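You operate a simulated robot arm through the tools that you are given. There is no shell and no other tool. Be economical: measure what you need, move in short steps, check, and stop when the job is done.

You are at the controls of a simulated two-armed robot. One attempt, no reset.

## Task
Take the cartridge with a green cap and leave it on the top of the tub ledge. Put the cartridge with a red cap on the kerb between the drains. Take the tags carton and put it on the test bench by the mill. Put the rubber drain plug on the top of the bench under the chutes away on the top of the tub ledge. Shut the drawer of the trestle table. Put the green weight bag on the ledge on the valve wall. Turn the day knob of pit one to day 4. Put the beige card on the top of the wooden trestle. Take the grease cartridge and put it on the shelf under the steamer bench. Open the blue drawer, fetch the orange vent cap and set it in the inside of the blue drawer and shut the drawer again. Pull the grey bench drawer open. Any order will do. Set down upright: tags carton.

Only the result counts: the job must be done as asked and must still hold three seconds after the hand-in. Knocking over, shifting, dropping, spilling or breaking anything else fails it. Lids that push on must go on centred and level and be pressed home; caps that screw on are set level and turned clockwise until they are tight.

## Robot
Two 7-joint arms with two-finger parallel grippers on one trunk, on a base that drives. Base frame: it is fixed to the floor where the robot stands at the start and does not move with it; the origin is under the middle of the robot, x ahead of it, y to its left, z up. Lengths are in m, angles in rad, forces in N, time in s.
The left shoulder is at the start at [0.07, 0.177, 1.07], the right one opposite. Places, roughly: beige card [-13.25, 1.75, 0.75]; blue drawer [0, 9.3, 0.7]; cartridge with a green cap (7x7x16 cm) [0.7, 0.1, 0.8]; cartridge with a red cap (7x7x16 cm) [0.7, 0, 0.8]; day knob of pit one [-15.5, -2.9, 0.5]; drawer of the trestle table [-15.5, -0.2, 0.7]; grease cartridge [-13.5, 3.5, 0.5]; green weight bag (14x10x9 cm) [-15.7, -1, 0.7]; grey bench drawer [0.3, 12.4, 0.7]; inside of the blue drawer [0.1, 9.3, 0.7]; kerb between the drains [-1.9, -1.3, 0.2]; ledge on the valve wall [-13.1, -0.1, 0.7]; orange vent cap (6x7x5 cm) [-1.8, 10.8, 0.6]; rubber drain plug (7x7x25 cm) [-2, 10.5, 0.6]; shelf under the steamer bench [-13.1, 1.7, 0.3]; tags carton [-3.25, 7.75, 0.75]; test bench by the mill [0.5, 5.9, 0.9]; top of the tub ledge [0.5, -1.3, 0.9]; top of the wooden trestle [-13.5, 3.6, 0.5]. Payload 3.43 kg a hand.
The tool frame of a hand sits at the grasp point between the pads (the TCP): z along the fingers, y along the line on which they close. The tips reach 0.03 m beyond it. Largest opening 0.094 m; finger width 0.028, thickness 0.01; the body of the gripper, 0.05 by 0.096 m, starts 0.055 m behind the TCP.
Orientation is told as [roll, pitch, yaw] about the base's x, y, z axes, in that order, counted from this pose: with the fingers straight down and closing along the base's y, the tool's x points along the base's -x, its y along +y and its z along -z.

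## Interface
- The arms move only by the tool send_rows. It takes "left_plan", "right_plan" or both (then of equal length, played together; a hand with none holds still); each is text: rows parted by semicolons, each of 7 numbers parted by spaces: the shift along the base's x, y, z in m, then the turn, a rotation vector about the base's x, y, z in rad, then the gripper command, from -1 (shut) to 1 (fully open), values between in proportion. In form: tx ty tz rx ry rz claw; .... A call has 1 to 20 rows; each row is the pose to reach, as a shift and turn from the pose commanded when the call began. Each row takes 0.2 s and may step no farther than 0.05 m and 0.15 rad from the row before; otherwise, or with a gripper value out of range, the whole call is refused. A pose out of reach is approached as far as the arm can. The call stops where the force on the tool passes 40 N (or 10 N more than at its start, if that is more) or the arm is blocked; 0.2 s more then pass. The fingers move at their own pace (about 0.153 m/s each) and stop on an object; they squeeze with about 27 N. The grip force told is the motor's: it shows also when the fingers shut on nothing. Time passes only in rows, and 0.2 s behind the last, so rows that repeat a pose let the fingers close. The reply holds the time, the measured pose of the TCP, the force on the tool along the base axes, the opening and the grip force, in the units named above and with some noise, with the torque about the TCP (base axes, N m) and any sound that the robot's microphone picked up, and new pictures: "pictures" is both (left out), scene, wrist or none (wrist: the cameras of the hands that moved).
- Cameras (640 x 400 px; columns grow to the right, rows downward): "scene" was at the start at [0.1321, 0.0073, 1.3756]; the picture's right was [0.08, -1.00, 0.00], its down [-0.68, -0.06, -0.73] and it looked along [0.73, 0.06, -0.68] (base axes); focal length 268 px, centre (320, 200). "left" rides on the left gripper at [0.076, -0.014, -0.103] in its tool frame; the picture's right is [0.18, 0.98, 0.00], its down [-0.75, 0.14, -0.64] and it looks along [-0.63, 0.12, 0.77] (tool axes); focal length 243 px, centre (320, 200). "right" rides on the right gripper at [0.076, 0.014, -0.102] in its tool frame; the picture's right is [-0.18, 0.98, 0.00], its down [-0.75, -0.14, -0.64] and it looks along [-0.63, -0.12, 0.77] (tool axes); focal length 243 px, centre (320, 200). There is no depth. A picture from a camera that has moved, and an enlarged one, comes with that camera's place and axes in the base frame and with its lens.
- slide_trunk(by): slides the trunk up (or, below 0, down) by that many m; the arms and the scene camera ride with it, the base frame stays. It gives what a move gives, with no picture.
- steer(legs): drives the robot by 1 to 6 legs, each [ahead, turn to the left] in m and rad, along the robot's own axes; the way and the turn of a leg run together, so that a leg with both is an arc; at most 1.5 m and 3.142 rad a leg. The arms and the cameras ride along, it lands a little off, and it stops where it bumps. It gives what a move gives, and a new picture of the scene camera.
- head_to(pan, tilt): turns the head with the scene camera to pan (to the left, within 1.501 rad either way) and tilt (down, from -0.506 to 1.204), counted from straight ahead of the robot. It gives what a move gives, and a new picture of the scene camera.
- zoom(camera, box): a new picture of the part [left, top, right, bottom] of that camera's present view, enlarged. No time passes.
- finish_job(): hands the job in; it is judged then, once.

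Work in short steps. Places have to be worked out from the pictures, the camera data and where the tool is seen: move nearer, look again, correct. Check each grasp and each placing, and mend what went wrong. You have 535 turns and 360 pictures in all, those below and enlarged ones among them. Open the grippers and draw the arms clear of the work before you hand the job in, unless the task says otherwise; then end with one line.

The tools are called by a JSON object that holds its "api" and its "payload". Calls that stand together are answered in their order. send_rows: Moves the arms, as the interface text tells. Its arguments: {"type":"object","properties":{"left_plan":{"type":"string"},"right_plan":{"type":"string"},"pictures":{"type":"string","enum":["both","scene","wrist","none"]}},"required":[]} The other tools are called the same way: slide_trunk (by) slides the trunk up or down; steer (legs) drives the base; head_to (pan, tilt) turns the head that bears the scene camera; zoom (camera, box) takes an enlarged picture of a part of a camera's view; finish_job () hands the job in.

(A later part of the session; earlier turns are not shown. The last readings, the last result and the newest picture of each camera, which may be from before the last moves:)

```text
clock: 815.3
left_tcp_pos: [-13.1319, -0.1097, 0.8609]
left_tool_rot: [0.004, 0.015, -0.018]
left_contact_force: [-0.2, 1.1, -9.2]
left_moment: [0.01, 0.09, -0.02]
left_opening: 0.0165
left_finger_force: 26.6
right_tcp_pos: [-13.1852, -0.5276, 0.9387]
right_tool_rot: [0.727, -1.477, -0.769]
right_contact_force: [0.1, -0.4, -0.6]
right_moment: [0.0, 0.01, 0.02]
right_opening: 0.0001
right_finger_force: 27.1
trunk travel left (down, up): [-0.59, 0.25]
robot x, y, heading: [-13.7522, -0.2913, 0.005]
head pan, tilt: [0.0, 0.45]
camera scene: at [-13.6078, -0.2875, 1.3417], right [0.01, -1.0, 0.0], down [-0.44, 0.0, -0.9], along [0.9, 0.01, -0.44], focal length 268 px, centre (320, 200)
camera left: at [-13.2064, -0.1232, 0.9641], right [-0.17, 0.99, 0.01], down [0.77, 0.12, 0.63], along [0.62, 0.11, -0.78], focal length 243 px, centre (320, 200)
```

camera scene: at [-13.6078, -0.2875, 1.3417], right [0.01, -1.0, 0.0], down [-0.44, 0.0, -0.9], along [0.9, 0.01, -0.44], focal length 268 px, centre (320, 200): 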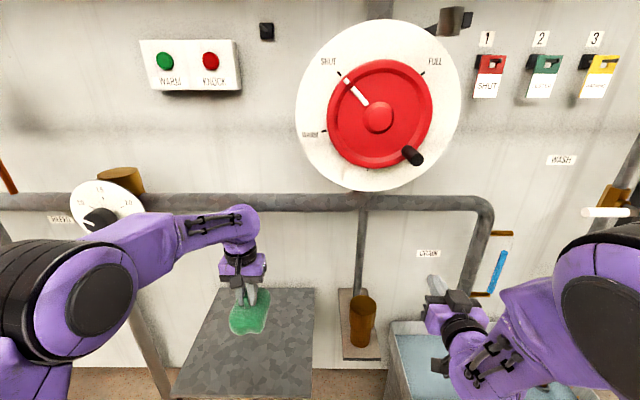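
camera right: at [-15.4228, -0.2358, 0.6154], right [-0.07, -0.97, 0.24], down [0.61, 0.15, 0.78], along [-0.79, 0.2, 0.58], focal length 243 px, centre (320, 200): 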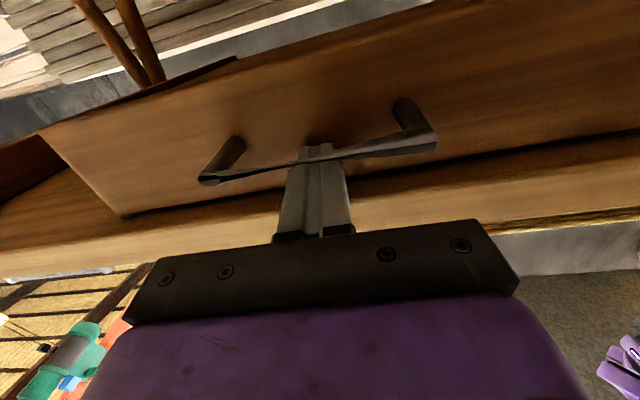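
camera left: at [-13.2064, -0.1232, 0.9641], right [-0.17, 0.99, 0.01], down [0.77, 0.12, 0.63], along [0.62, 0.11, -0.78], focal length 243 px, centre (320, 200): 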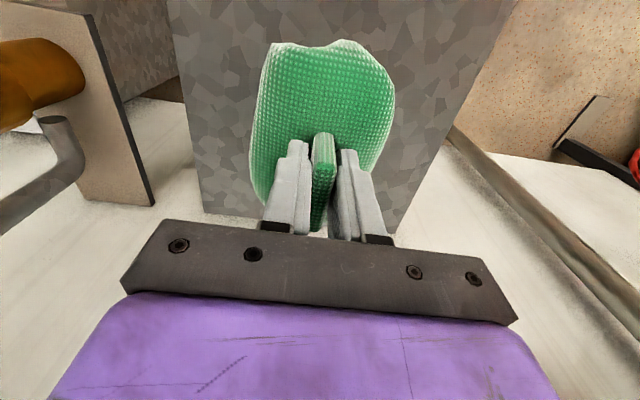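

Over the plate. Lower to contact.

{"api": "send_rows", "payload": {"left_plan": "0 0 -0.04 0 0 0 -1; 0 0 -0.075 0 0 0 -1; 0 0 -0.095 0 0 0 -1; 0 0 -0.105 0 0 0 -1; 0 0 -0.113 0 0 0 -1; 0 0 -0.12 0 0 0 -1; 0 0 -0.127 0 0 0 -1; 0 0 -0.134 0 0 0 -1; 0 0 -0.141 0 0 0 -1; 0 0 -0.148 0 0 0 -1", "pictures": "scene"}}

```text
clock: 816.9
left_tcp_pos: [-13.1335, -0.108, 0.7482]
left_tool_rot: [0.008, -0.001, -0.019]
left_contact_force: [-7.1, 0.4, 23.2]
left_moment: [-0.36, 1.42, -0.25]
left_opening: 0.0168
left_finger_force: 26.8
right_tcp_pos: [-13.1901, -0.5274, 0.9414]
right_tool_rot: [0.783, -1.482, -0.822]
right_contact_force: [-0.3, -0.2, -0.2]
right_moment: [0.01, 0.01, -0.03]
right_opening: 0.0
right_finger_force: 27.0
trunk travel left (down, up): [-0.59, 0.25]
robot x, y, heading: [-13.7526, -0.2914, 0.004]
head pan, tilt: [0.0, 0.45]
stopped in row 7 (left hand): the force on the tool passed its limit (the readings are from after the stop); the commanded pose is now the measured one
camera scene: at [-13.6145, -0.289, 1.3428], right [0.01, -1.0, 0.0], down [-0.43, 0.0, -0.9], along [0.9, 0.01, -0.43], focal length 268 px, centre (320, 200)
```

scene: 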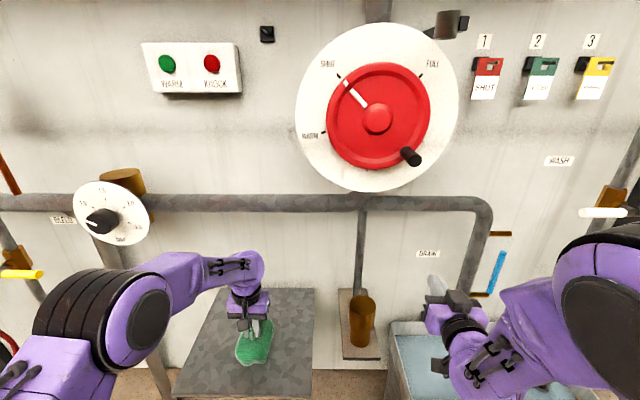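

Bag is on the ledge. Release and rise, then back off.

{"api": "send_rows", "payload": {"left_plan": "0 0 0.003 0 0 0 -1; 0 0 0.003 0 0 0 0; 0 0 0.003 0 0 0 0.2; 0 0 0.04 0 0 0 0.2; 0 0 0.08 0 0 0 0.2; -0.02 0 0.12 0 0 0 0.2; -0.04 0 0.16 0 0 0 0.5", "pictures": "both"}}

```text
clock: 818.5
left_tcp_pos: [-13.1767, -0.1081, 0.9044]
left_tool_rot: [0.008, 0.003, -0.016]
left_contact_force: [-0.2, -1.2, 0.5]
left_moment: [0.03, -0.02, 0.0]
left_opening: 0.0704
left_finger_force: 0.0
right_tcp_pos: [-13.1871, -0.529, 0.9396]
right_tool_rot: [0.761, -1.481, -0.8]
right_contact_force: [0.5, 0.2, 0.4]
right_moment: [0.01, -0.01, -0.04]
right_opening: 0.0001
right_finger_force: 27.0
trunk travel left (down, up): [-0.59, 0.25]
robot x, y, heading: [-13.7503, -0.2888, 0.006]
head pan, tilt: [0.0, 0.45]
camera scene: at [-13.612, -0.2885, 1.3421], right [0.01, -1.0, 0.0], down [-0.43, 0.0, -0.9], along [0.9, 0.01, -0.43], focal length 268 px, centre (320, 200)
camera left: at [-13.2519, -0.1225, 1.0056], right [-0.17, 0.99, 0.01], down [0.76, 0.12, 0.64], along [0.63, 0.11, -0.77], focal length 243 px, centre (320, 200)
```

scene: 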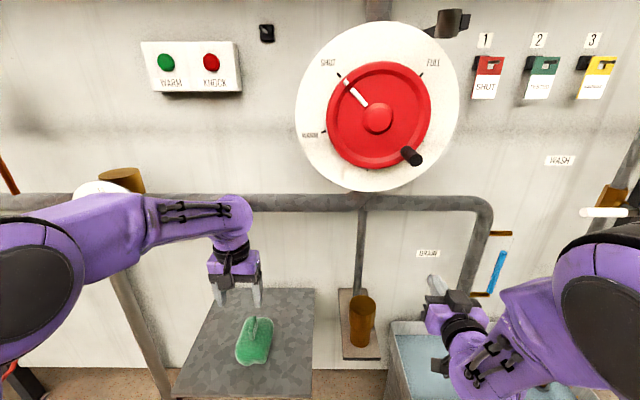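
left: 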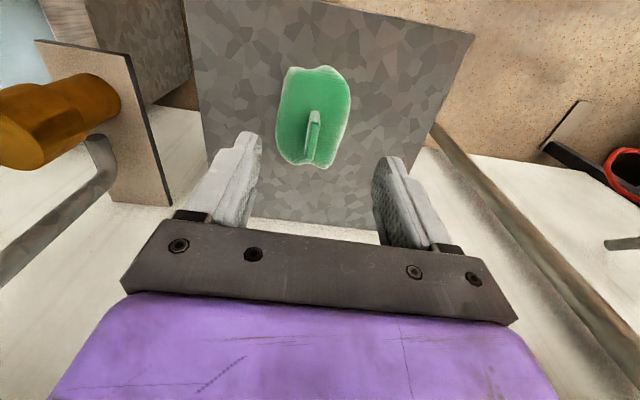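

Bag placed. Next the steamer bench around (−13.2, 1.7): back off and move north.

{"api": "steer", "payload": {"legs": [[-0.75, 0], [0, 1.57], [1.5, 0], [0.35, 0], [0, -1.57]]}}

{"api": "head_to", "payload": {"pan": 0, "tilt": 0.45}}

```text
clock: 838.9
left_tcp_pos: [-13.841, 1.6625, 0.9031]
left_tool_rot: [0.007, 0.004, -0.088]
left_contact_force: [0.1, 0.3, 1.3]
left_moment: [0.0, -0.02, 0.03]
left_opening: 0.0704
left_finger_force: 0.1
right_tcp_pos: [-13.8837, 1.2461, 0.9388]
right_tool_rot: [0.747, -1.479, -0.858]
right_contact_force: [0.3, 0.0, -0.4]
right_moment: [-0.02, 0.01, -0.02]
right_opening: 0.0001
right_finger_force: 27.4
trunk travel left (down, up): [-0.59, 0.25]
robot x, y, heading: [-14.4266, 1.5217, -0.063]
head pan, tilt: [0.0, 0.45]
camera scene: at [-14.289, 1.5148, 1.3419], right [-0.06, -1.0, 0.0], down [-0.43, 0.03, -0.9], along [0.9, -0.06, -0.44], focal length 268 px, centre (320, 200)
```

scene: 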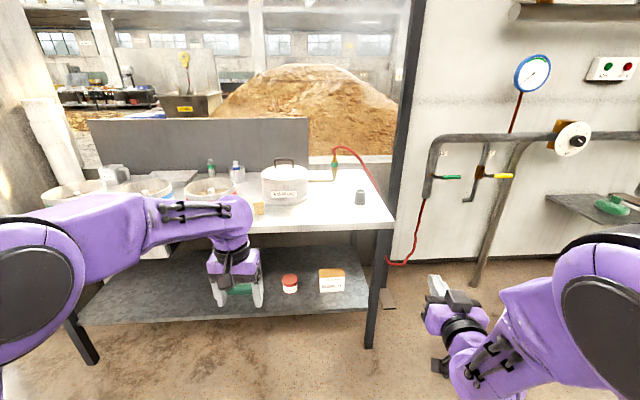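

```text
clock: 839.5
left_tcp_pos: [-13.8421, 1.662, 0.9027]
left_tool_rot: [0.005, 0.004, -0.089]
left_contact_force: [-0.2, 0.2, -0.5]
left_moment: [0.02, 0.02, 0.01]
left_opening: 0.0703
left_finger_force: 0.1
right_tcp_pos: [-13.8843, 1.2457, 0.9395]
right_tool_rot: [0.749, -1.477, -0.86]
right_contact_force: [1.0, -0.3, -0.4]
right_moment: [-0.03, -0.02, -0.02]
right_opening: 0.0
right_finger_force: 27.2
trunk travel left (down, up): [-0.59, 0.25]
robot x, y, heading: [-14.4329, 1.5239, -0.067]
head pan, tilt: [0.0, 0.45]
camera scene: at [-14.2891, 1.5149, 1.3419], right [-0.06, -1.0, 0.0], down [-0.43, 0.03, -0.9], along [0.9, -0.06, -0.44], focal length 268 px, centre (320, 200)
```

scene: 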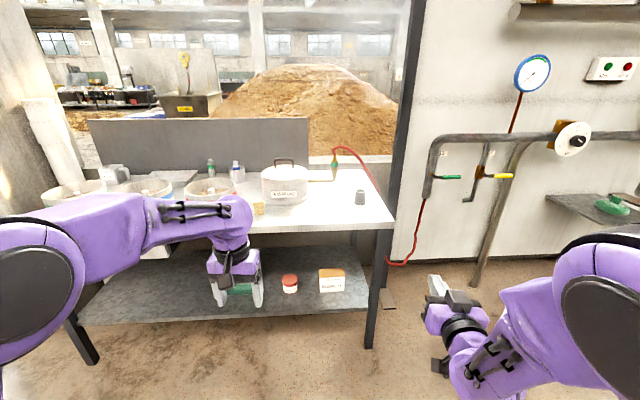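

{"api": "zoom", "payload": {"camera": "scene", "box": [90, 140, 410, 340]}}

```text
2.00 times, centred on (250, 240) of scene
camera zoom: at [-14.2891, 1.5149, 1.3419], right [-0.06, -1.0, 0.0], down [-0.43, 0.03, -0.9], along [0.9, -0.06, -0.44], focal length 535 px, centre (460, 120)
```

zoom: 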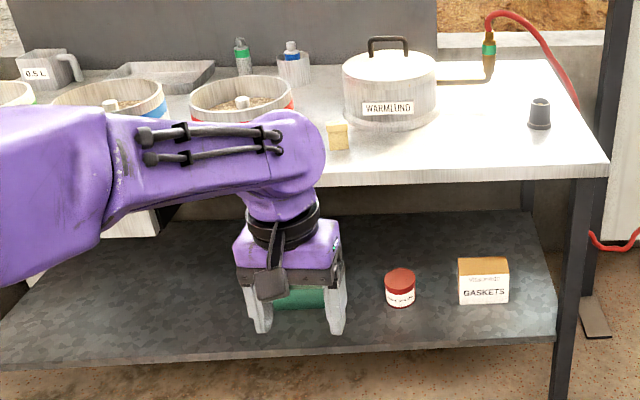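

The beige piece is the small block left of the steamer at ≈(−13.19, 1.72). Move closer (0.48) and look.

{"api": "steer", "payload": {"legs": [[0, 0.065], [0.46, 0]]}}

{"api": "zoom", "payload": {"camera": "left", "box": [160, 0, 480, 200]}}

```text
clock: 842.7
left_tcp_pos: [-13.3972, 1.7006, 0.9023]
left_tool_rot: [0.007, 0.003, -0.026]
left_contact_force: [-0.5, -0.6, -0.7]
left_moment: [-0.01, 0.02, -0.02]
left_opening: 0.0705
left_finger_force: 0.1
right_tcp_pos: [-13.4128, 1.2804, 0.9387]
right_tool_rot: [0.746, -1.48, -0.792]
right_contact_force: [1.0, -0.5, 0.0]
right_moment: [0.01, -0.01, 0.0]
right_opening: 0.0
right_finger_force: 27.3
trunk travel left (down, up): [-0.59, 0.25]
robot x, y, heading: [-13.9779, 1.5214, -0.0]
head pan, tilt: [0.0, 0.45]
camera scene: at [-13.8345, 1.5243, 1.3419], right [0.0, -1.0, 0.0], down [-0.44, 0.0, -0.9], along [0.9, 0.0, -0.44], focal length 268 px, centre (320, 200)
```

scene: 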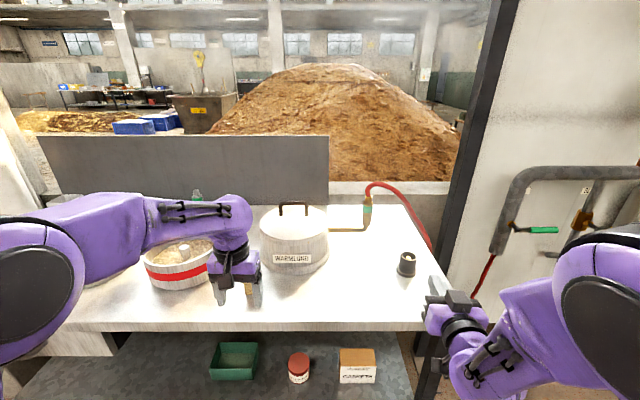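

```text
2.00 times, centred on (320, 100) of left
camera zoom: at [-13.473, 1.687, 1.0047], right [-0.16, 0.99, 0.01], down [0.76, 0.12, 0.64], along [0.63, 0.11, -0.77], focal length 485 px, centre (320, 400)
```

zoom: 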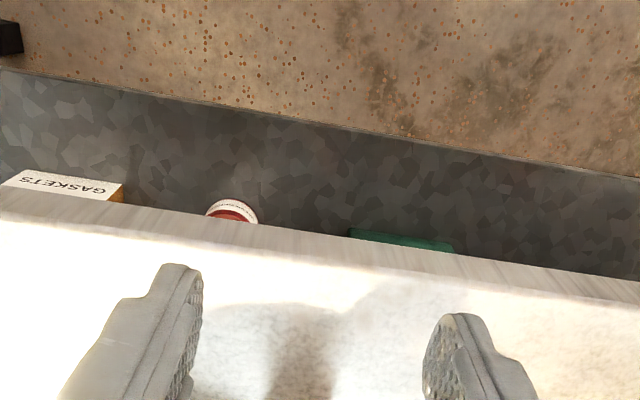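

Move the left hand aside to see the card clearly.

{"api": "send_rows", "payload": {"left_plan": "0 0.03 0.03 0 0 0 1; 0 0.06 0.06 0 0 0 1; 0 0.09 0.09 0 0 0 1; 0 0.12 0.12 0 0 0 1", "pictures": "none"}}

{"api": "zoom", "payload": {"camera": "scene", "box": [200, 190, 360, 330]}}

{"api": "zoom", "payload": {"camera": "left", "box": [0, 0, 640, 400]}}

```text
clock: 843.7
left_tcp_pos: [-13.3981, 1.8226, 1.0225]
left_tool_rot: [0.006, 0.003, -0.027]
left_contact_force: [-0.5, 1.4, 0.1]
left_moment: [-0.02, 0.01, -0.01]
left_opening: 0.0941
left_finger_force: 0.0
right_tcp_pos: [-13.4145, 1.2819, 0.9396]
right_tool_rot: [0.744, -1.482, -0.79]
right_contact_force: [0.4, -0.5, -0.2]
right_moment: [-0.01, -0.02, 0.01]
right_opening: 0.0
right_finger_force: 27.2
trunk travel left (down, up): [-0.59, 0.25]
robot x, y, heading: [-13.975, 1.523, 0.003]
head pan, tilt: [0.0, 0.45]
```

```text
2.86 times, centred on (280, 260) of scene
camera zoom: at [-13.8353, 1.5254, 1.342], right [0.0, -1.0, 0.0], down [-0.43, 0.0, -0.9], along [0.9, 0.0, -0.43], focal length 764 px, centre (434, 29)
```

zoom: 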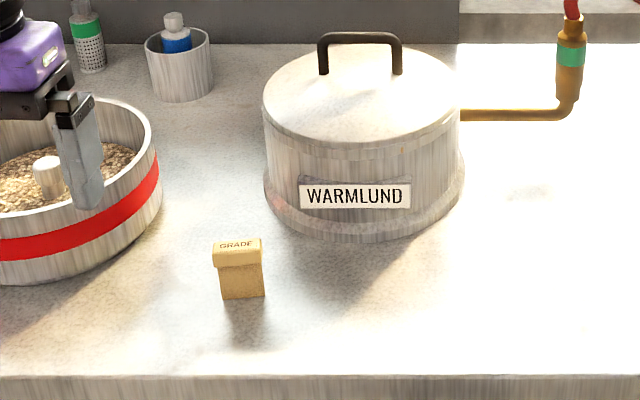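

```text
1.00 times, centred on (320, 200) of left
camera zoom: at [-13.4728, 1.8092, 1.1245], right [-0.16, 0.99, 0.01], down [0.76, 0.12, 0.64], along [0.63, 0.11, -0.77], focal length 243 px, centre (320, 200)
```

zoom: 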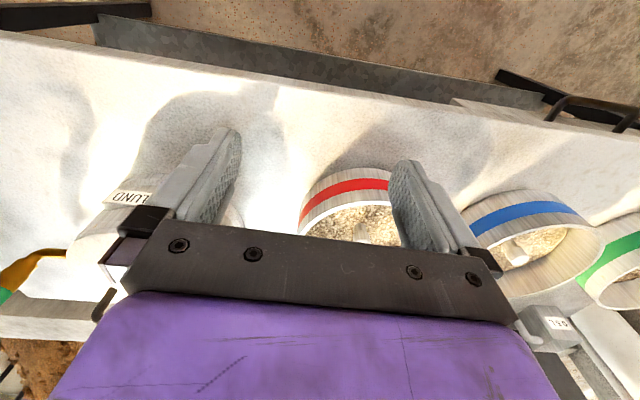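

The card ("GRADE", ~5 cm wide) stands at ≈(−13.205, 1.734), z 0.72–0.785. Drive 0.16 in and bring the left hand over it.

{"api": "steer", "payload": {"legs": [[0.16, 0]]}}

{"api": "send_rows", "payload": {"left_plan": "0.01 -0.03 -0.03 0 0 0.01 1; 0.02 -0.06 -0.06 0 0 0.02 1; 0.03 -0.09 -0.09 0 0 0.027 1; 0.03 -0.09 -0.12 0 0 0.027 0.5", "pictures": "both"}}

```text
clock: 845.1
left_tcp_pos: [-13.2388, 1.8218, 1.0238]
left_tool_rot: [0.007, 0.004, -0.027]
left_contact_force: [0.0, -0.8, -0.8]
left_moment: [0.0, 0.03, -0.01]
left_opening: 0.0942
left_finger_force: 0.1
right_tcp_pos: [-13.2545, 1.2814, 0.939]
right_tool_rot: [0.744, -1.48, -0.79]
right_contact_force: [0.6, -0.7, -0.2]
right_moment: [-0.01, -0.03, 0.0]
right_opening: 0.0002
right_finger_force: 26.6
trunk travel left (down, up): [-0.59, 0.25]
robot x, y, heading: [-13.8217, 1.5206, 0.0]
head pan, tilt: [0.0, 0.45]
camera scene: at [-13.677, 1.5247, 1.3419], right [0.0, -1.0, 0.0], down [-0.44, 0.0, -0.9], along [0.9, 0.0, -0.44], focal length 268 px, centre (320, 200)
```

scene: 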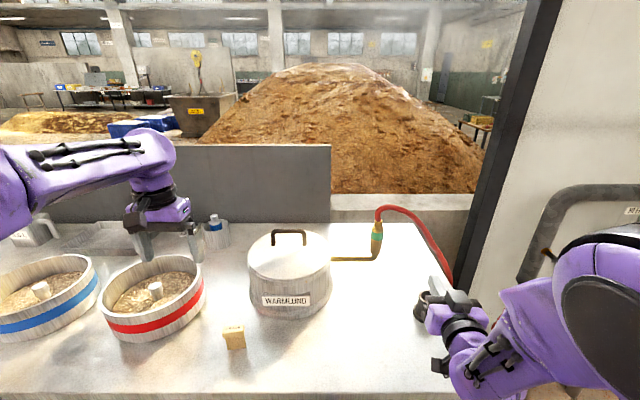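

```text
clock: 846.1
left_tcp_pos: [-13.2098, 1.73, 0.9014]
left_tool_rot: [0.006, 0.003, 0.002]
left_contact_force: [0.3, -0.2, 0.8]
left_moment: [0.01, 0.01, -0.01]
left_opening: 0.0706
left_finger_force: 0.1
right_tcp_pos: [-13.2548, 1.2835, 0.938]
right_tool_rot: [0.739, -1.482, -0.784]
right_contact_force: [-0.2, -0.4, -0.3]
right_moment: [0.01, -0.04, -0.04]
right_opening: 0.0002
right_finger_force: 26.6
trunk travel left (down, up): [-0.59, 0.25]
robot x, y, heading: [-13.8171, 1.5238, 0.007]
head pan, tilt: [0.0, 0.45]
camera scene: at [-13.6768, 1.5256, 1.3419], right [0.0, -1.0, 0.0], down [-0.44, 0.0, -0.9], along [0.9, 0.0, -0.44], focal length 268 px, centre (320, 200)
camera left: at [-13.286, 1.7155, 1.0029], right [-0.19, 0.98, 0.01], down [0.76, 0.14, 0.64], along [0.63, 0.12, -0.77], focal length 243 px, centre (320, 200)
```

scene: 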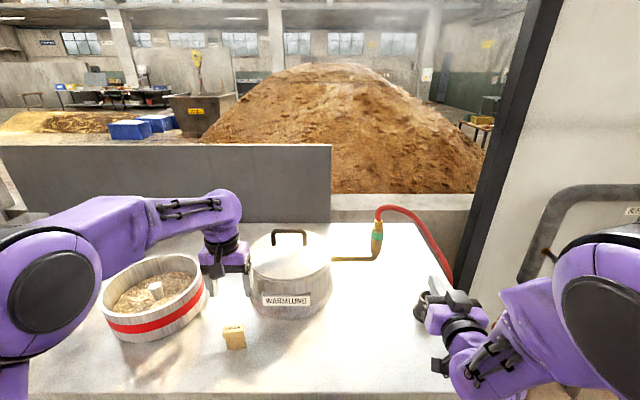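
left: 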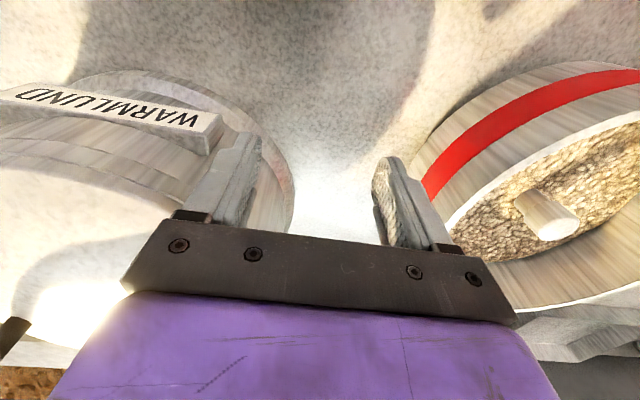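

Better triangulation: the bench top is z≈0.80 and the card is at (−13.297, 1.706), z 0.80–0.87. Shift back over it and re-check.

{"api": "send_rows", "payload": {"left_plan": "0 0 0.03 0 0 0 1; -0.04 -0.01 0.04 0 0 0 1; -0.08 -0.024 0.05 0 0 0 1; -0.087 -0.024 0.05 0 0 0 1", "pictures": "wrist"}}

```text
clock: 847.1
left_tcp_pos: [-13.2967, 1.7068, 0.9504]
left_tool_rot: [0.005, 0.003, 0.001]
left_contact_force: [0.6, 0.9, 1.2]
left_moment: [-0.02, 0.02, 0.01]
left_opening: 0.0941
left_finger_force: 0.2
right_tcp_pos: [-13.2544, 1.2826, 0.9393]
right_tool_rot: [0.739, -1.48, -0.783]
right_contact_force: [0.4, -0.7, -0.2]
right_moment: [-0.01, -0.03, 0.01]
right_opening: 0.0003
right_finger_force: 27.2
trunk travel left (down, up): [-0.59, 0.25]
robot x, y, heading: [-13.816, 1.5259, -0.005]
head pan, tilt: [0.0, 0.45]
camera left: at [-13.3715, 1.6922, 1.0533], right [-0.19, 0.98, 0.01], down [0.76, 0.14, 0.64], along [0.63, 0.12, -0.77], focal length 243 px, centre (320, 200)
```

left: 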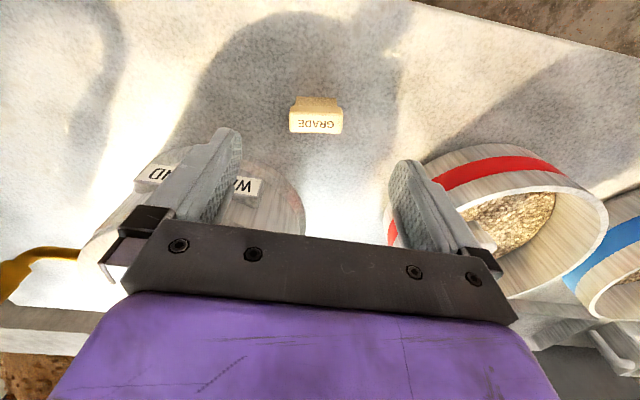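

The card is right below (top at z≈0.87), yawed ~+0.17. Rotate to match, descend and grip.

{"api": "send_rows", "payload": {"left_plan": "0 0 -0.02 0 0 0.09 0.6; 0 0 -0.05 0 0 0.17 0.4; 0 0 -0.08 0 0 0.17 0.4; 0 0 -0.105 0 0 0.17 0.4; 0 0 -0.105 0 0 0.17 -1; 0 0 -0.105 0 0 0.17 -1; 0 0 -0.105 0 0 0.17 -1", "pictures": "wrist"}}

```text
clock: 848.7
left_tcp_pos: [-13.2946, 1.7072, 0.8456]
left_tool_rot: [0.006, 0.003, 0.171]
left_contact_force: [0.5, -0.2, 0.2]
left_moment: [-0.02, 0.01, -0.03]
left_opening: 0.0449
left_finger_force: 27.0
right_tcp_pos: [-13.2558, 1.2822, 0.9383]
right_tool_rot: [0.747, -1.48, -0.794]
right_contact_force: [0.2, 0.2, -0.3]
right_moment: [0.02, 0.0, 0.0]
right_opening: 0.0
right_finger_force: 27.0
trunk travel left (down, up): [-0.59, 0.25]
robot x, y, heading: [-13.819, 1.527, 0.003]
head pan, tilt: [0.0, 0.45]
camera left: at [-13.3669, 1.6797, 0.9484], right [-0.35, 0.94, 0.01], down [0.72, 0.26, 0.64], along [0.6, 0.23, -0.77], focal length 243 px, centre (320, 200)
```

left: 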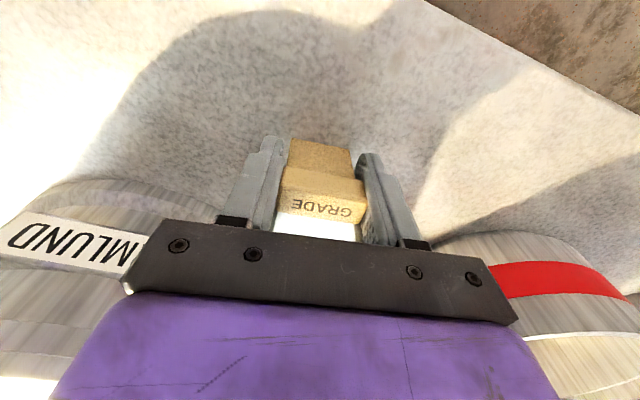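

Card gripped. Lift it, back out, and go north to look at the wooden trestle.

{"api": "send_rows", "payload": {"left_plan": "0 0 0.04 0 0 0 -1; 0 0 0.08 0 0 0 -1; 0 0 0.12 0 0 0 -1; -0.02 0 0.15 0 0 0 -1", "pictures": "none"}}

{"api": "steer", "payload": {"legs": [[-0.6, 0], [0, 1.57], [0.5, 0]]}}

{"api": "head_to", "payload": {"pan": -0.3, "tilt": 0.45}}

```text
clock: 849.7
left_tcp_pos: [-13.3179, 1.7091, 0.9978]
left_tool_rot: [0.005, 0.0, 0.174]
left_contact_force: [0.5, 0.0, 0.5]
left_moment: [-0.02, -0.03, 0.02]
left_opening: 0.0448
left_finger_force: 27.1
right_tcp_pos: [-13.2582, 1.2823, 0.9396]
right_tool_rot: [0.763, -1.481, -0.809]
right_contact_force: [0.0, 0.2, 0.2]
right_moment: [0.0, 0.04, 0.04]
right_opening: 0.0
right_finger_force: 27.3
trunk travel left (down, up): [-0.59, 0.25]
robot x, y, heading: [-13.8216, 1.5224, 0.007]
head pan, tilt: [0.0, 0.45]
```

```text
clock: 859.3
left_tcp_pos: [-14.574, 2.5205, 0.9955]
left_tool_rot: [0.009, 0.001, 1.718]
left_contact_force: [-0.2, -0.3, -0.8]
left_moment: [0.02, -0.01, 0.02]
left_opening: 0.0446
left_finger_force: 27.3
right_tcp_pos: [-14.1445, 2.5689, 0.9386]
right_tool_rot: [0.745, -1.481, 0.754]
right_contact_force: [0.2, 0.2, -1.2]
right_moment: [0.0, 0.0, 0.05]
right_opening: 0.0002
right_finger_force: 27.6
trunk travel left (down, up): [-0.59, 0.25]
robot x, y, heading: [-14.3972, 2.0142, 1.547]
head pan, tilt: [0.0, 0.45]
camera scene: at [-14.399, 2.1544, 1.3419], right [1.0, -0.02, 0.0], down [-0.01, -0.44, -0.9], along [0.02, 0.9, -0.44], focal length 268 px, centre (320, 200)
```

scene: 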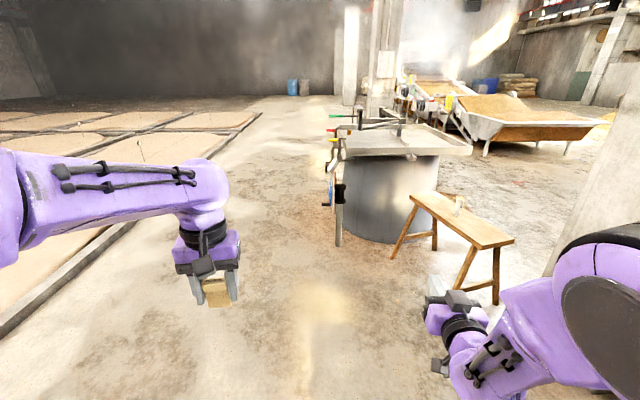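

```text
clock: 860.1
left_tcp_pos: [-14.5741, 2.5184, 0.9958]
left_tool_rot: [0.006, 0.002, 1.718]
left_contact_force: [-0.6, -0.3, -0.2]
left_moment: [0.02, 0.01, 0.0]
left_opening: 0.0443
left_finger_force: 27.1
right_tcp_pos: [-14.1459, 2.5684, 0.9382]
right_tool_rot: [0.749, -1.479, 0.752]
right_contact_force: [-0.5, -0.3, 0.4]
right_moment: [-0.02, 0.04, -0.01]
right_opening: 0.0001
right_finger_force: 26.6
trunk travel left (down, up): [-0.59, 0.25]
robot x, y, heading: [-14.4005, 2.0104, 1.545]
head pan, tilt: [-0.3, 0.45]
camera scene: at [-14.3721, 2.1492, 1.342], right [0.95, -0.32, 0.0], down [-0.14, -0.41, -0.9], along [0.29, 0.85, -0.44], focal length 268 px, centre (320, 200)
```

scene: 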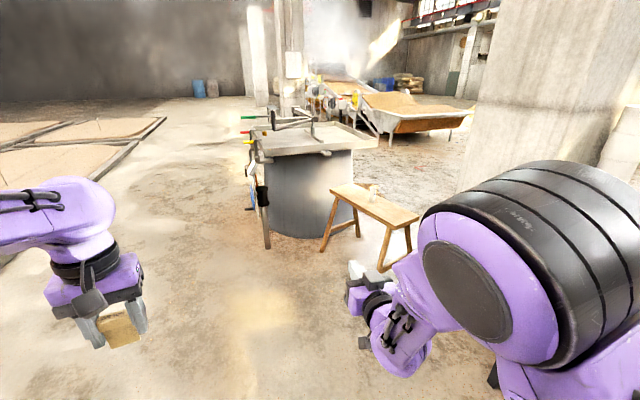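

The wooden trestle (small bench) is near (−13.5, 3.64) with the cartridge on it. Zoom.

{"api": "zoom", "payload": {"camera": "scene", "box": [310, 160, 440, 280]}}

```text
3.33 times, centred on (375, 220) of scene
camera zoom: at [-14.3721, 2.1492, 1.342], right [0.95, -0.32, 0.0], down [-0.14, -0.41, -0.9], along [0.29, 0.85, -0.44], focal length 892 px, centre (137, 133)
```

zoom: 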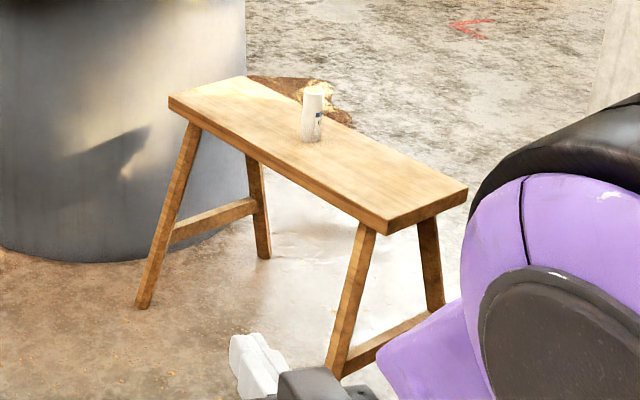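

I'll put the card on the near-right end of the trestle with the left hand: drive to (−13.77, 2.98) with heading 0.6.

{"api": "steer", "payload": {"legs": [[0, -0.55], [1.13, 0], [0, -0.395]]}}

{"api": "head_to", "payload": {"pan": 0.1, "tilt": 0.75}}

```text
clock: 868.6
left_tcp_pos: [-13.4949, 3.4148, 0.9952]
left_tool_rot: [0.009, 0.002, 0.799]
left_contact_force: [-0.8, -0.4, -0.3]
left_moment: [-0.03, 0.01, 0.01]
left_opening: 0.0444
left_finger_force: 26.8
right_tcp_pos: [-13.1951, 3.1025, 0.9386]
right_tool_rot: [0.745, -1.479, -0.167]
right_contact_force: [0.0, 0.0, -0.1]
right_moment: [-0.01, -0.01, 0.01]
right_opening: 0.0
right_finger_force: 27.2
trunk travel left (down, up): [-0.59, 0.25]
robot x, y, heading: [-13.793, 2.9711, 0.624]
head pan, tilt: [-0.3, 0.45]
camera scene: at [-13.6661, 3.0287, 1.3419], right [0.32, -0.95, 0.0], down [-0.41, -0.14, -0.9], along [0.85, 0.29, -0.44], focal length 268 px, centre (320, 200)
```

scene: 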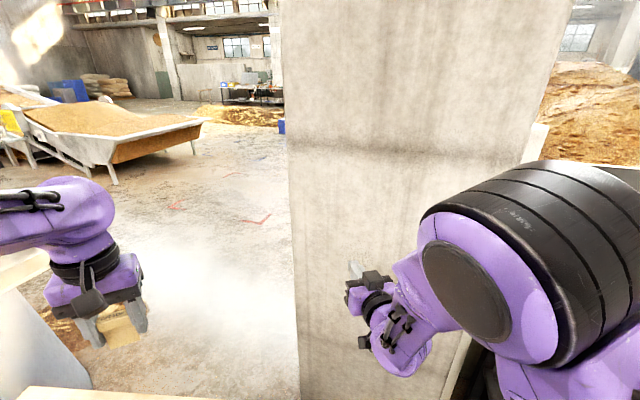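

```text
clock: 869.5
left_tcp_pos: [-13.4947, 3.4146, 0.9957]
left_tool_rot: [0.008, 0.002, 0.798]
left_contact_force: [-1.2, 0.6, -0.2]
left_moment: [0.02, 0.0, 0.0]
left_opening: 0.0444
left_finger_force: 26.8
right_tcp_pos: [-13.1947, 3.1026, 0.9385]
right_tool_rot: [0.746, -1.48, -0.166]
right_contact_force: [-0.3, -1.0, 0.6]
right_moment: [0.0, 0.02, 0.02]
right_opening: 0.0
right_finger_force: 26.7
trunk travel left (down, up): [-0.59, 0.25]
robot x, y, heading: [-13.7925, 2.9663, 0.628]
head pan, tilt: [0.099, 0.75]
camera scene: at [-13.6914, 3.0544, 1.3156], right [0.66, -0.75, 0.0], down [-0.51, -0.45, -0.73], along [0.55, 0.49, -0.68], focal length 268 px, centre (320, 200)
```

scene: 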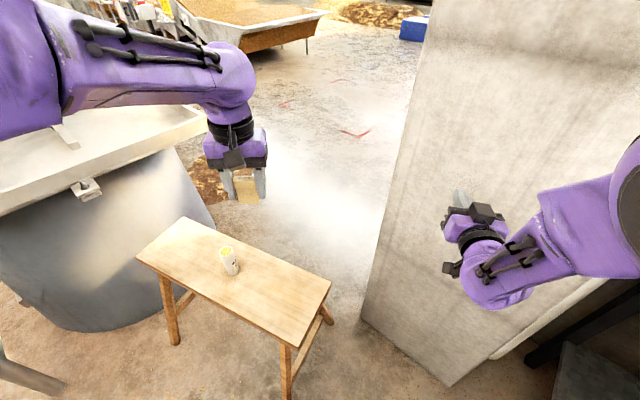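

Bench z≈0.491; near-right end centre around (−13.44, 3.42), cartridge at (−13.505, 3.635). Lower the card there.

{"api": "send_rows", "payload": {"left_plan": "0.01 0 -0.045 0 0 0 -1; 0.02 0 -0.09 0 0 0 -1; 0.03 0 -0.13 0 0 0 -1; 0.04 -0.005 -0.17 0 0 0 -1; 0.05 -0.005 -0.21 0 0 0 -1; 0.05 -0.005 -0.255 0 0 0 -1; 0.05 -0.005 -0.3 0 0 0 -1; 0.05 -0.005 -0.345 0 0 0 -1; 0.05 -0.005 -0.385 0 0 0 -1", "pictures": "both"}}

```text
clock: 871.5
left_tcp_pos: [-13.4441, 3.4087, 0.6095]
left_tool_rot: [0.006, 0.001, 0.797]
left_contact_force: [-0.3, -0.5, -0.6]
left_moment: [0.02, -0.03, 0.01]
left_opening: 0.0427
left_finger_force: 26.9
right_tcp_pos: [-13.1957, 3.1032, 0.9381]
right_tool_rot: [0.737, -1.48, -0.158]
right_contact_force: [-0.1, -0.1, -0.2]
right_moment: [-0.01, -0.01, 0.01]
right_opening: 0.0002
right_finger_force: 26.5
trunk travel left (down, up): [-0.59, 0.25]
robot x, y, heading: [-13.7951, 2.9699, 0.628]
head pan, tilt: [0.099, 0.75]
camera scene: at [-13.6908, 3.0551, 1.3155], right [0.66, -0.75, 0.0], down [-0.51, -0.45, -0.73], along [0.55, 0.49, -0.68], focal length 268 px, centre (320, 200)
camera left: at [-13.4862, 3.3439, 0.712], right [-0.83, 0.56, 0.01], down [0.43, 0.64, 0.64], along [0.35, 0.54, -0.77], focal length 243 px, centre (320, 200)
```

scene: 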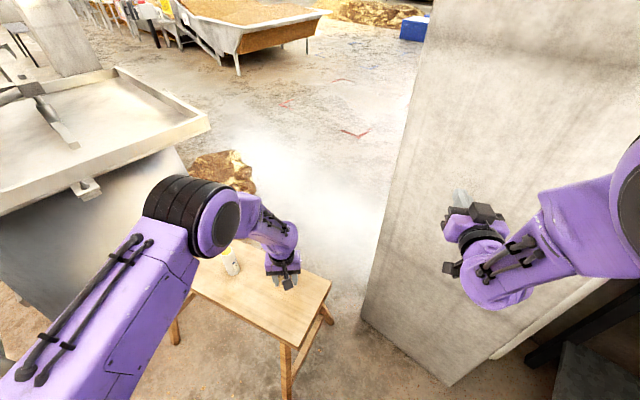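
left: 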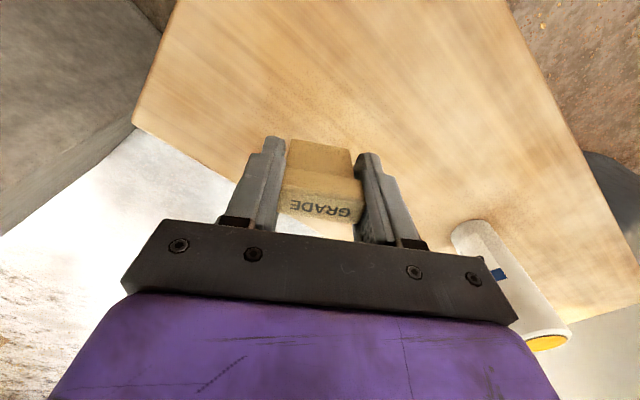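

{"api": "send_rows", "payload": {"left_plan": "0 0 -0.035 0 0 0 -1; 0 0 -0.055 0 0 0 -1; 0 0 -0.063 0 0 0 -1; 0 0 -0.069 0 0 0 -1; 0 0 -0.075 0 0 0 -1; 0 0 -0.081 0 0 0 -1", "pictures": "wrist"}}

```text
clock: 871.9
left_tcp_pos: [-13.443, 3.4082, 0.5803]
left_tool_rot: [0.006, -0.001, 0.795]
left_contact_force: [-3.4, -3.5, 14.9]
left_moment: [-0.19, 0.24, 0.01]
left_opening: 0.0442
left_finger_force: 26.9
right_tcp_pos: [-13.1959, 3.101, 0.9395]
right_tool_rot: [0.755, -1.479, -0.178]
right_contact_force: [-0.5, 0.1, 0.5]
right_moment: [0.0, 0.01, 0.0]
right_opening: 0.0002
right_finger_force: 26.5
trunk travel left (down, up): [-0.59, 0.25]
robot x, y, heading: [-13.7948, 2.97, 0.628]
head pan, tilt: [0.099, 0.75]
stopped in row 2 (left hand): the force on the tool passed its limit (the readings are from after the stop); the commanded pose is now the measured one
camera left: at [-13.4854, 3.3437, 0.6821], right [-0.83, 0.56, 0.01], down [0.43, 0.63, 0.64], along [0.35, 0.54, -0.77], focal length 243 px, centre (320, 200)
```

left: 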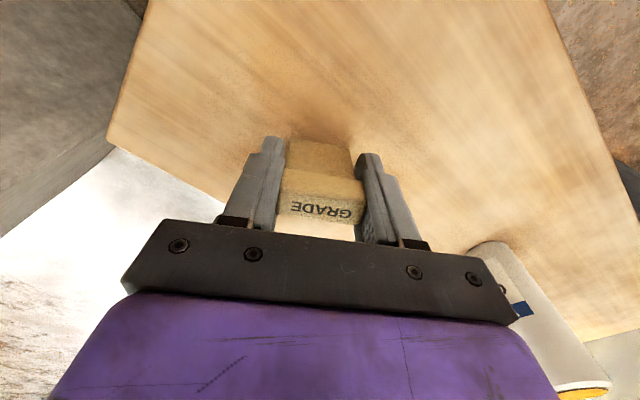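

Card is standing on the bench (top ≈0.535). Release and rise.

{"api": "send_rows", "payload": {"left_plan": "0 0 0.002 0 0 0 -1; 0 0 0.002 0 0 0 0.1; 0 0 0.002 0 0 0 0.4; 0 0 0.04 0 0 0 0.4; 0 0 0.08 0 0 0 0.4; 0 0 0.12 0 0 0 0.4; 0 0 0.165 0 0 0 0.4; 0 0 0.21 0 0 0 0.4", "pictures": "both"}}

```text
clock: 873.7
left_tcp_pos: [-13.4445, 3.4082, 0.7885]
left_tool_rot: [0.006, 0.002, 0.794]
left_contact_force: [1.0, -0.1, -0.2]
left_moment: [0.02, 0.0, 0.04]
left_opening: 0.0659
left_finger_force: 0.0
right_tcp_pos: [-13.1954, 3.1017, 0.9398]
right_tool_rot: [0.751, -1.481, -0.17]
right_contact_force: [-0.6, -0.1, 0.5]
right_moment: [0.02, 0.01, 0.02]
right_opening: 0.0001
right_finger_force: 27.2
trunk travel left (down, up): [-0.59, 0.25]
robot x, y, heading: [-13.7941, 2.9676, 0.627]
head pan, tilt: [0.099, 0.75]
camera scene: at [-13.6922, 3.0536, 1.3156], right [0.66, -0.75, 0.0], down [-0.51, -0.45, -0.73], along [0.55, 0.49, -0.68], focal length 268 px, centre (320, 200)
camera left: at [-13.486, 3.3436, 0.8909], right [-0.83, 0.56, 0.01], down [0.43, 0.63, 0.64], along [0.35, 0.54, -0.77], focal length 243 px, centre (320, 200)
```

scene: 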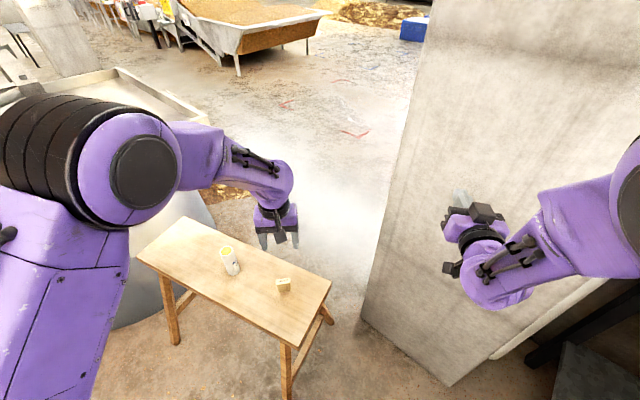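
left: 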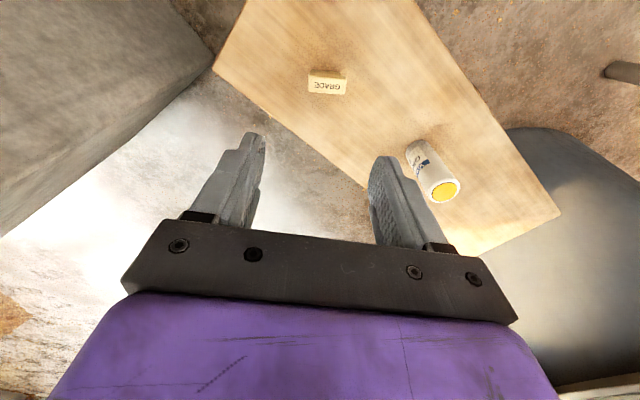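

Card stands fine. For the cartridge (top at (−13.514, 3.593, 0.648)) I'll use a 60°-tilted left hand, so it can go under the bench later. Turn the base +0.25 and tilt.

{"api": "steer", "payload": {"legs": [[0, 0.25]]}}

{"api": "send_rows", "payload": {"left_plan": "0 0 0 0 0 -0.08 1; 0 0 0 0 0 -0.16 1", "pictures": "none"}}

```text
clock: 875.0
left_tcp_pos: [-13.5603, 3.4815, 0.7885]
left_tool_rot: [0.007, 0.003, 1.041]
left_contact_force: [-1.0, 0.8, -0.6]
left_moment: [-0.03, -0.03, -0.01]
left_opening: 0.0658
left_finger_force: 0.1
right_tcp_pos: [-13.246, 3.2439, 0.9387]
right_tool_rot: [0.742, -1.48, 0.083]
right_contact_force: [-0.3, 0.2, 0.0]
right_moment: [-0.01, 0.01, -0.01]
right_opening: 0.0001
right_finger_force: 27.4
trunk travel left (down, up): [-0.59, 0.25]
robot x, y, heading: [-13.7937, 2.9669, 0.876]
head pan, tilt: [0.099, 0.75]
camera scene: at [-13.7152, 3.0769, 1.3155], right [0.83, -0.56, 0.0], down [-0.38, -0.56, -0.73], along [0.41, 0.6, -0.68], focal length 268 px, centre (320, 200)
```

scene: 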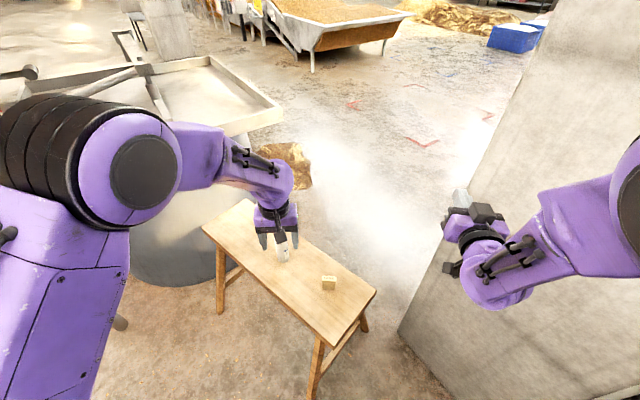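

```text
clock: 875.6
left_tcp_pos: [-13.5624, 3.4801, 0.7884]
left_tool_rot: [0.007, 0.003, 0.878]
left_contact_force: [0.7, 0.3, -0.1]
left_moment: [-0.02, -0.02, -0.01]
left_opening: 0.0938
left_finger_force: 0.1
right_tcp_pos: [-13.2461, 3.2449, 0.9386]
right_tool_rot: [0.743, -1.479, 0.082]
right_contact_force: [-0.1, -0.3, 0.3]
right_moment: [-0.01, -0.02, 0.02]
right_opening: 0.0002
right_finger_force: 26.7
trunk travel left (down, up): [-0.59, 0.25]
robot x, y, heading: [-13.7931, 2.9684, 0.871]
head pan, tilt: [0.099, 0.75]
```

{"api": "send_rows", "payload": {"left_plan": "-0.01 -0.01 0 0.115 -0.096 0 1; -0.02 -0.02 0 0.23 -0.193 0 1; -0.03 -0.02 -0.02 0.345 -0.289 0 1; -0.04 -0.02 -0.05 0.46 -0.386 0 1; -0.04 -0.02 -0.08 0.575 -0.482 0 1; -0.04 -0.015 -0.12 0.69 -0.579 0 1; -0.04 -0.01 -0.15 0.804 -0.675 0 1; -0.04 0 -0.178 0.804 -0.675 0 1", "pictures": "both"}}

```text
clock: 877.4
left_tcp_pos: [-13.6014, 3.4803, 0.6105]
left_tool_rot: [-0.002, -1.049, 0.885]
left_contact_force: [0.7, -0.3, 0.3]
left_moment: [-0.04, 0.01, -0.01]
left_opening: 0.0941
left_finger_force: 0.1
right_tcp_pos: [-13.2453, 3.2451, 0.939]
right_tool_rot: [0.735, -1.479, 0.089]
right_contact_force: [0.4, -0.7, 0.1]
right_moment: [0.01, 0.04, 0.01]
right_opening: 0.0
right_finger_force: 27.2
trunk travel left (down, up): [-0.59, 0.25]
robot x, y, heading: [-13.794, 2.9698, 0.875]
head pan, tilt: [0.099, 0.75]
camera scene: at [-13.7149, 3.0776, 1.3155], right [0.83, -0.56, 0.0], down [-0.38, -0.56, -0.73], along [0.41, 0.6, -0.68], focal length 268 px, centre (320, 200)
camera left: at [-13.6712, 3.3734, 0.5945], right [-0.82, 0.55, -0.16], down [-0.23, -0.05, 0.97], along [0.53, 0.83, 0.16], focal length 243 px, centre (320, 200)
```

scene: 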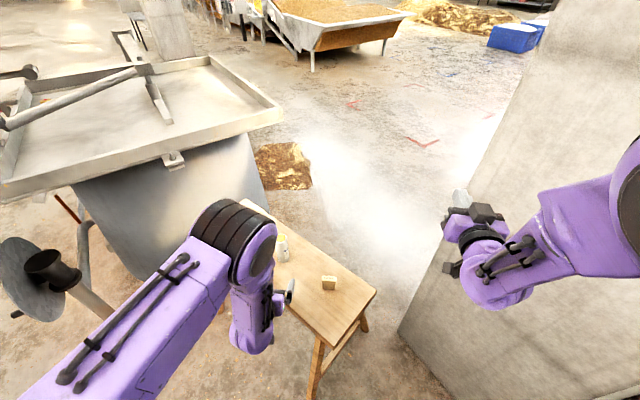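
left: 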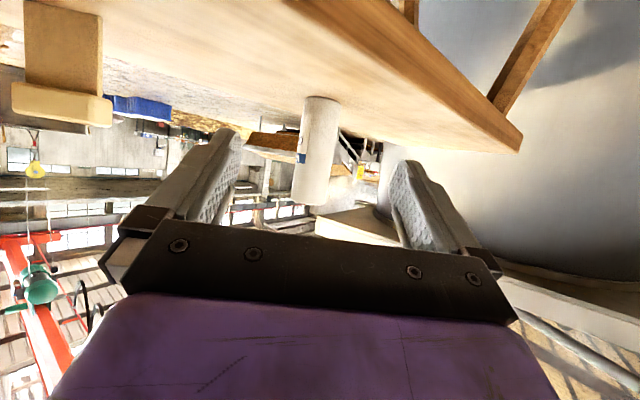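

The cartridge is centred between the fingers. Advance and grip.

{"api": "send_rows", "payload": {"left_plan": "0.028 0.037 0 0 0 0 1; 0.056 0.073 0 0 0 0 1; 0.075 0.098 0 0 0 0 1; 0.085 0.111 0 0 0 0 1; 0.085 0.111 0 0 0 0 -1; 0.085 0.111 0 0 0 0 -1; 0.085 0.111 0 0 0 0 -1", "pictures": "both"}}

```text
clock: 879.0
left_tcp_pos: [-13.5151, 3.5912, 0.6105]
left_tool_rot: [-0.006, -1.049, 0.888]
left_contact_force: [0.1, -0.3, -0.5]
left_moment: [-0.01, 0.03, -0.03]
left_opening: 0.0436
left_finger_force: 27.3
right_tcp_pos: [-13.245, 3.2456, 0.938]
right_tool_rot: [0.745, -1.48, 0.081]
right_contact_force: [-0.3, -0.1, 0.6]
right_moment: [0.0, -0.02, 0.02]
right_opening: 0.0
right_finger_force: 26.9
trunk travel left (down, up): [-0.59, 0.25]
robot x, y, heading: [-13.7947, 2.9671, 0.869]
head pan, tilt: [0.099, 0.75]
camera scene: at [-13.715, 3.077, 1.3155], right [0.83, -0.56, 0.0], down [-0.38, -0.56, -0.73], along [0.41, 0.6, -0.68], focal length 268 px, centre (320, 200)
camera left: at [-13.585, 3.4842, 0.5949], right [-0.82, 0.55, -0.16], down [-0.23, -0.05, 0.97], along [0.53, 0.83, 0.16], focal length 243 px, centre (320, 200)
```

scene: 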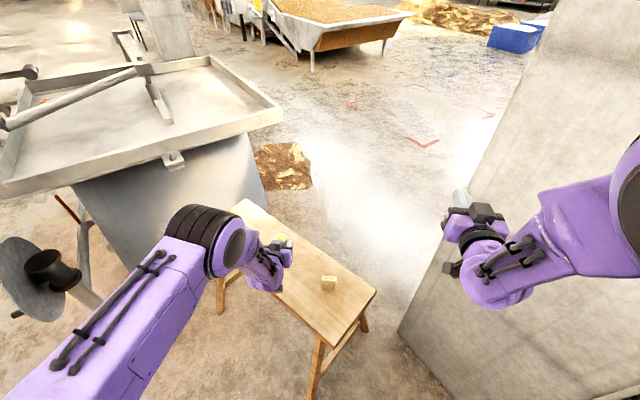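
left: 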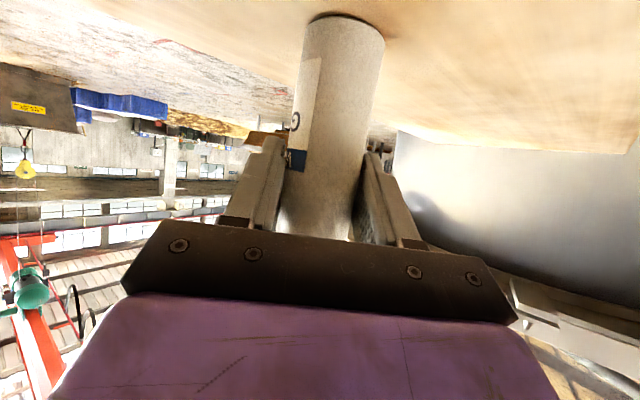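

Gripped (0.0436). Lift, back away, and line up with the steamer bench shelf (free spot around y≈2.08).

{"api": "send_rows", "payload": {"left_plan": "0 0 0.04 0 0 0 -1; 0 0 0.08 0 0 0 -1; 0 0 0.12 0 0 0 -1; -0.02 -0.02 0.15 0 0 0 -1", "right_plan": "0 0 0.04 0 0 0 -1; 0 0 0.08 0 0 0 -1; 0 0 0.12 0 0 0 -1; 0 0 0.16 0 0 0 -1", "pictures": "none"}}

{"api": "steer", "payload": {"legs": [[-0.5, 0], [0, 0.38], [-0.72, 0], [0, -1.25]]}}

{"api": "head_to", "payload": {"pan": 0.1, "tilt": 0.6}}

```text
clock: 880.0
left_tcp_pos: [-13.5336, 3.5715, 0.7595]
left_tool_rot: [-0.005, -1.051, 0.888]
left_contact_force: [0.0, -0.9, -0.7]
left_moment: [-0.01, 0.05, -0.03]
left_opening: 0.0431
left_finger_force: 26.8
right_tcp_pos: [-13.2116, 3.2556, 1.0782]
right_tool_rot: [0.965, -1.465, -0.14]
right_contact_force: [0.0, -0.1, 0.5]
right_moment: [-0.01, 0.03, 0.02]
right_opening: 0.0
right_finger_force: 27.0
right hand out of reach, approached as far as the arm can: row 3, 4
trunk travel left (down, up): [-0.59, 0.25]
robot x, y, heading: [-13.7952, 2.97, 0.869]
head pan, tilt: [0.099, 0.75]
```

```text
clock: 890.7
left_tcp_pos: [-13.7047, 2.0896, 0.7574]
left_tool_rot: [-0.008, -1.047, 0.017]
left_contact_force: [-0.2, -0.9, -0.9]
left_moment: [0.0, 0.03, 0.02]
left_opening: 0.0432
left_finger_force: 26.5
right_tcp_pos: [-13.7408, 1.6393, 1.0732]
right_tool_rot: [0.899, -1.462, -0.948]
right_contact_force: [-0.2, 0.3, -0.3]
right_moment: [0.01, -0.01, 0.0]
right_opening: 0.0001
right_finger_force: 27.0
trunk travel left (down, up): [-0.59, 0.25]
robot x, y, heading: [-14.3347, 1.8962, -0.001]
head pan, tilt: [0.099, 0.75]
camera scene: at [-14.2033, 1.9098, 1.3155], right [0.1, -1.0, 0.0], down [-0.68, -0.07, -0.73], along [0.73, 0.07, -0.68], focal length 268 px, centre (320, 200)
```

scene: 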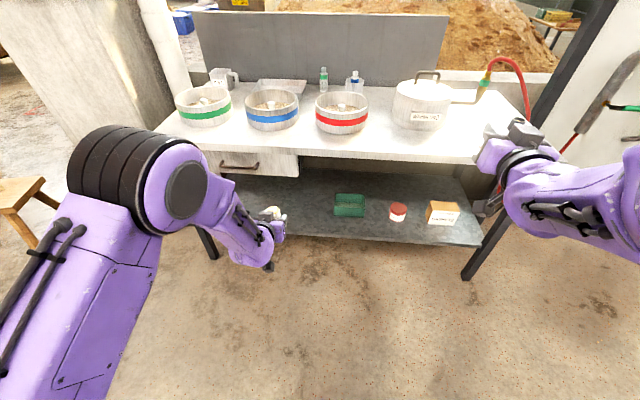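

```text
clock: 891.4
left_tcp_pos: [-13.7051, 2.0902, 0.7574]
left_tool_rot: [-0.006, -1.048, 0.016]
left_contact_force: [0.2, 0.5, -2.1]
left_moment: [0.01, -0.01, 0.02]
left_opening: 0.0436
left_finger_force: 27.5
right_tcp_pos: [-13.7405, 1.6377, 1.0725]
right_tool_rot: [0.925, -1.46, -0.976]
right_contact_force: [0.1, 0.1, 0.3]
right_moment: [0.02, 0.0, 0.0]
right_opening: 0.0
right_finger_force: 27.3
trunk travel left (down, up): [-0.59, 0.25]
robot x, y, heading: [-14.3374, 1.8999, -0.001]
head pan, tilt: [0.099, 0.6]
camera scene: at [-14.1978, 1.9105, 1.3283], right [0.1, -1.0, 0.0], down [-0.56, -0.06, -0.82], along [0.82, 0.08, -0.57], focal length 268 px, centre (320, 200)
```

scene: 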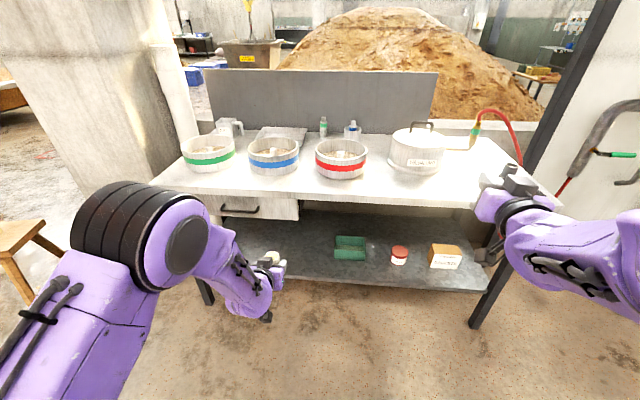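

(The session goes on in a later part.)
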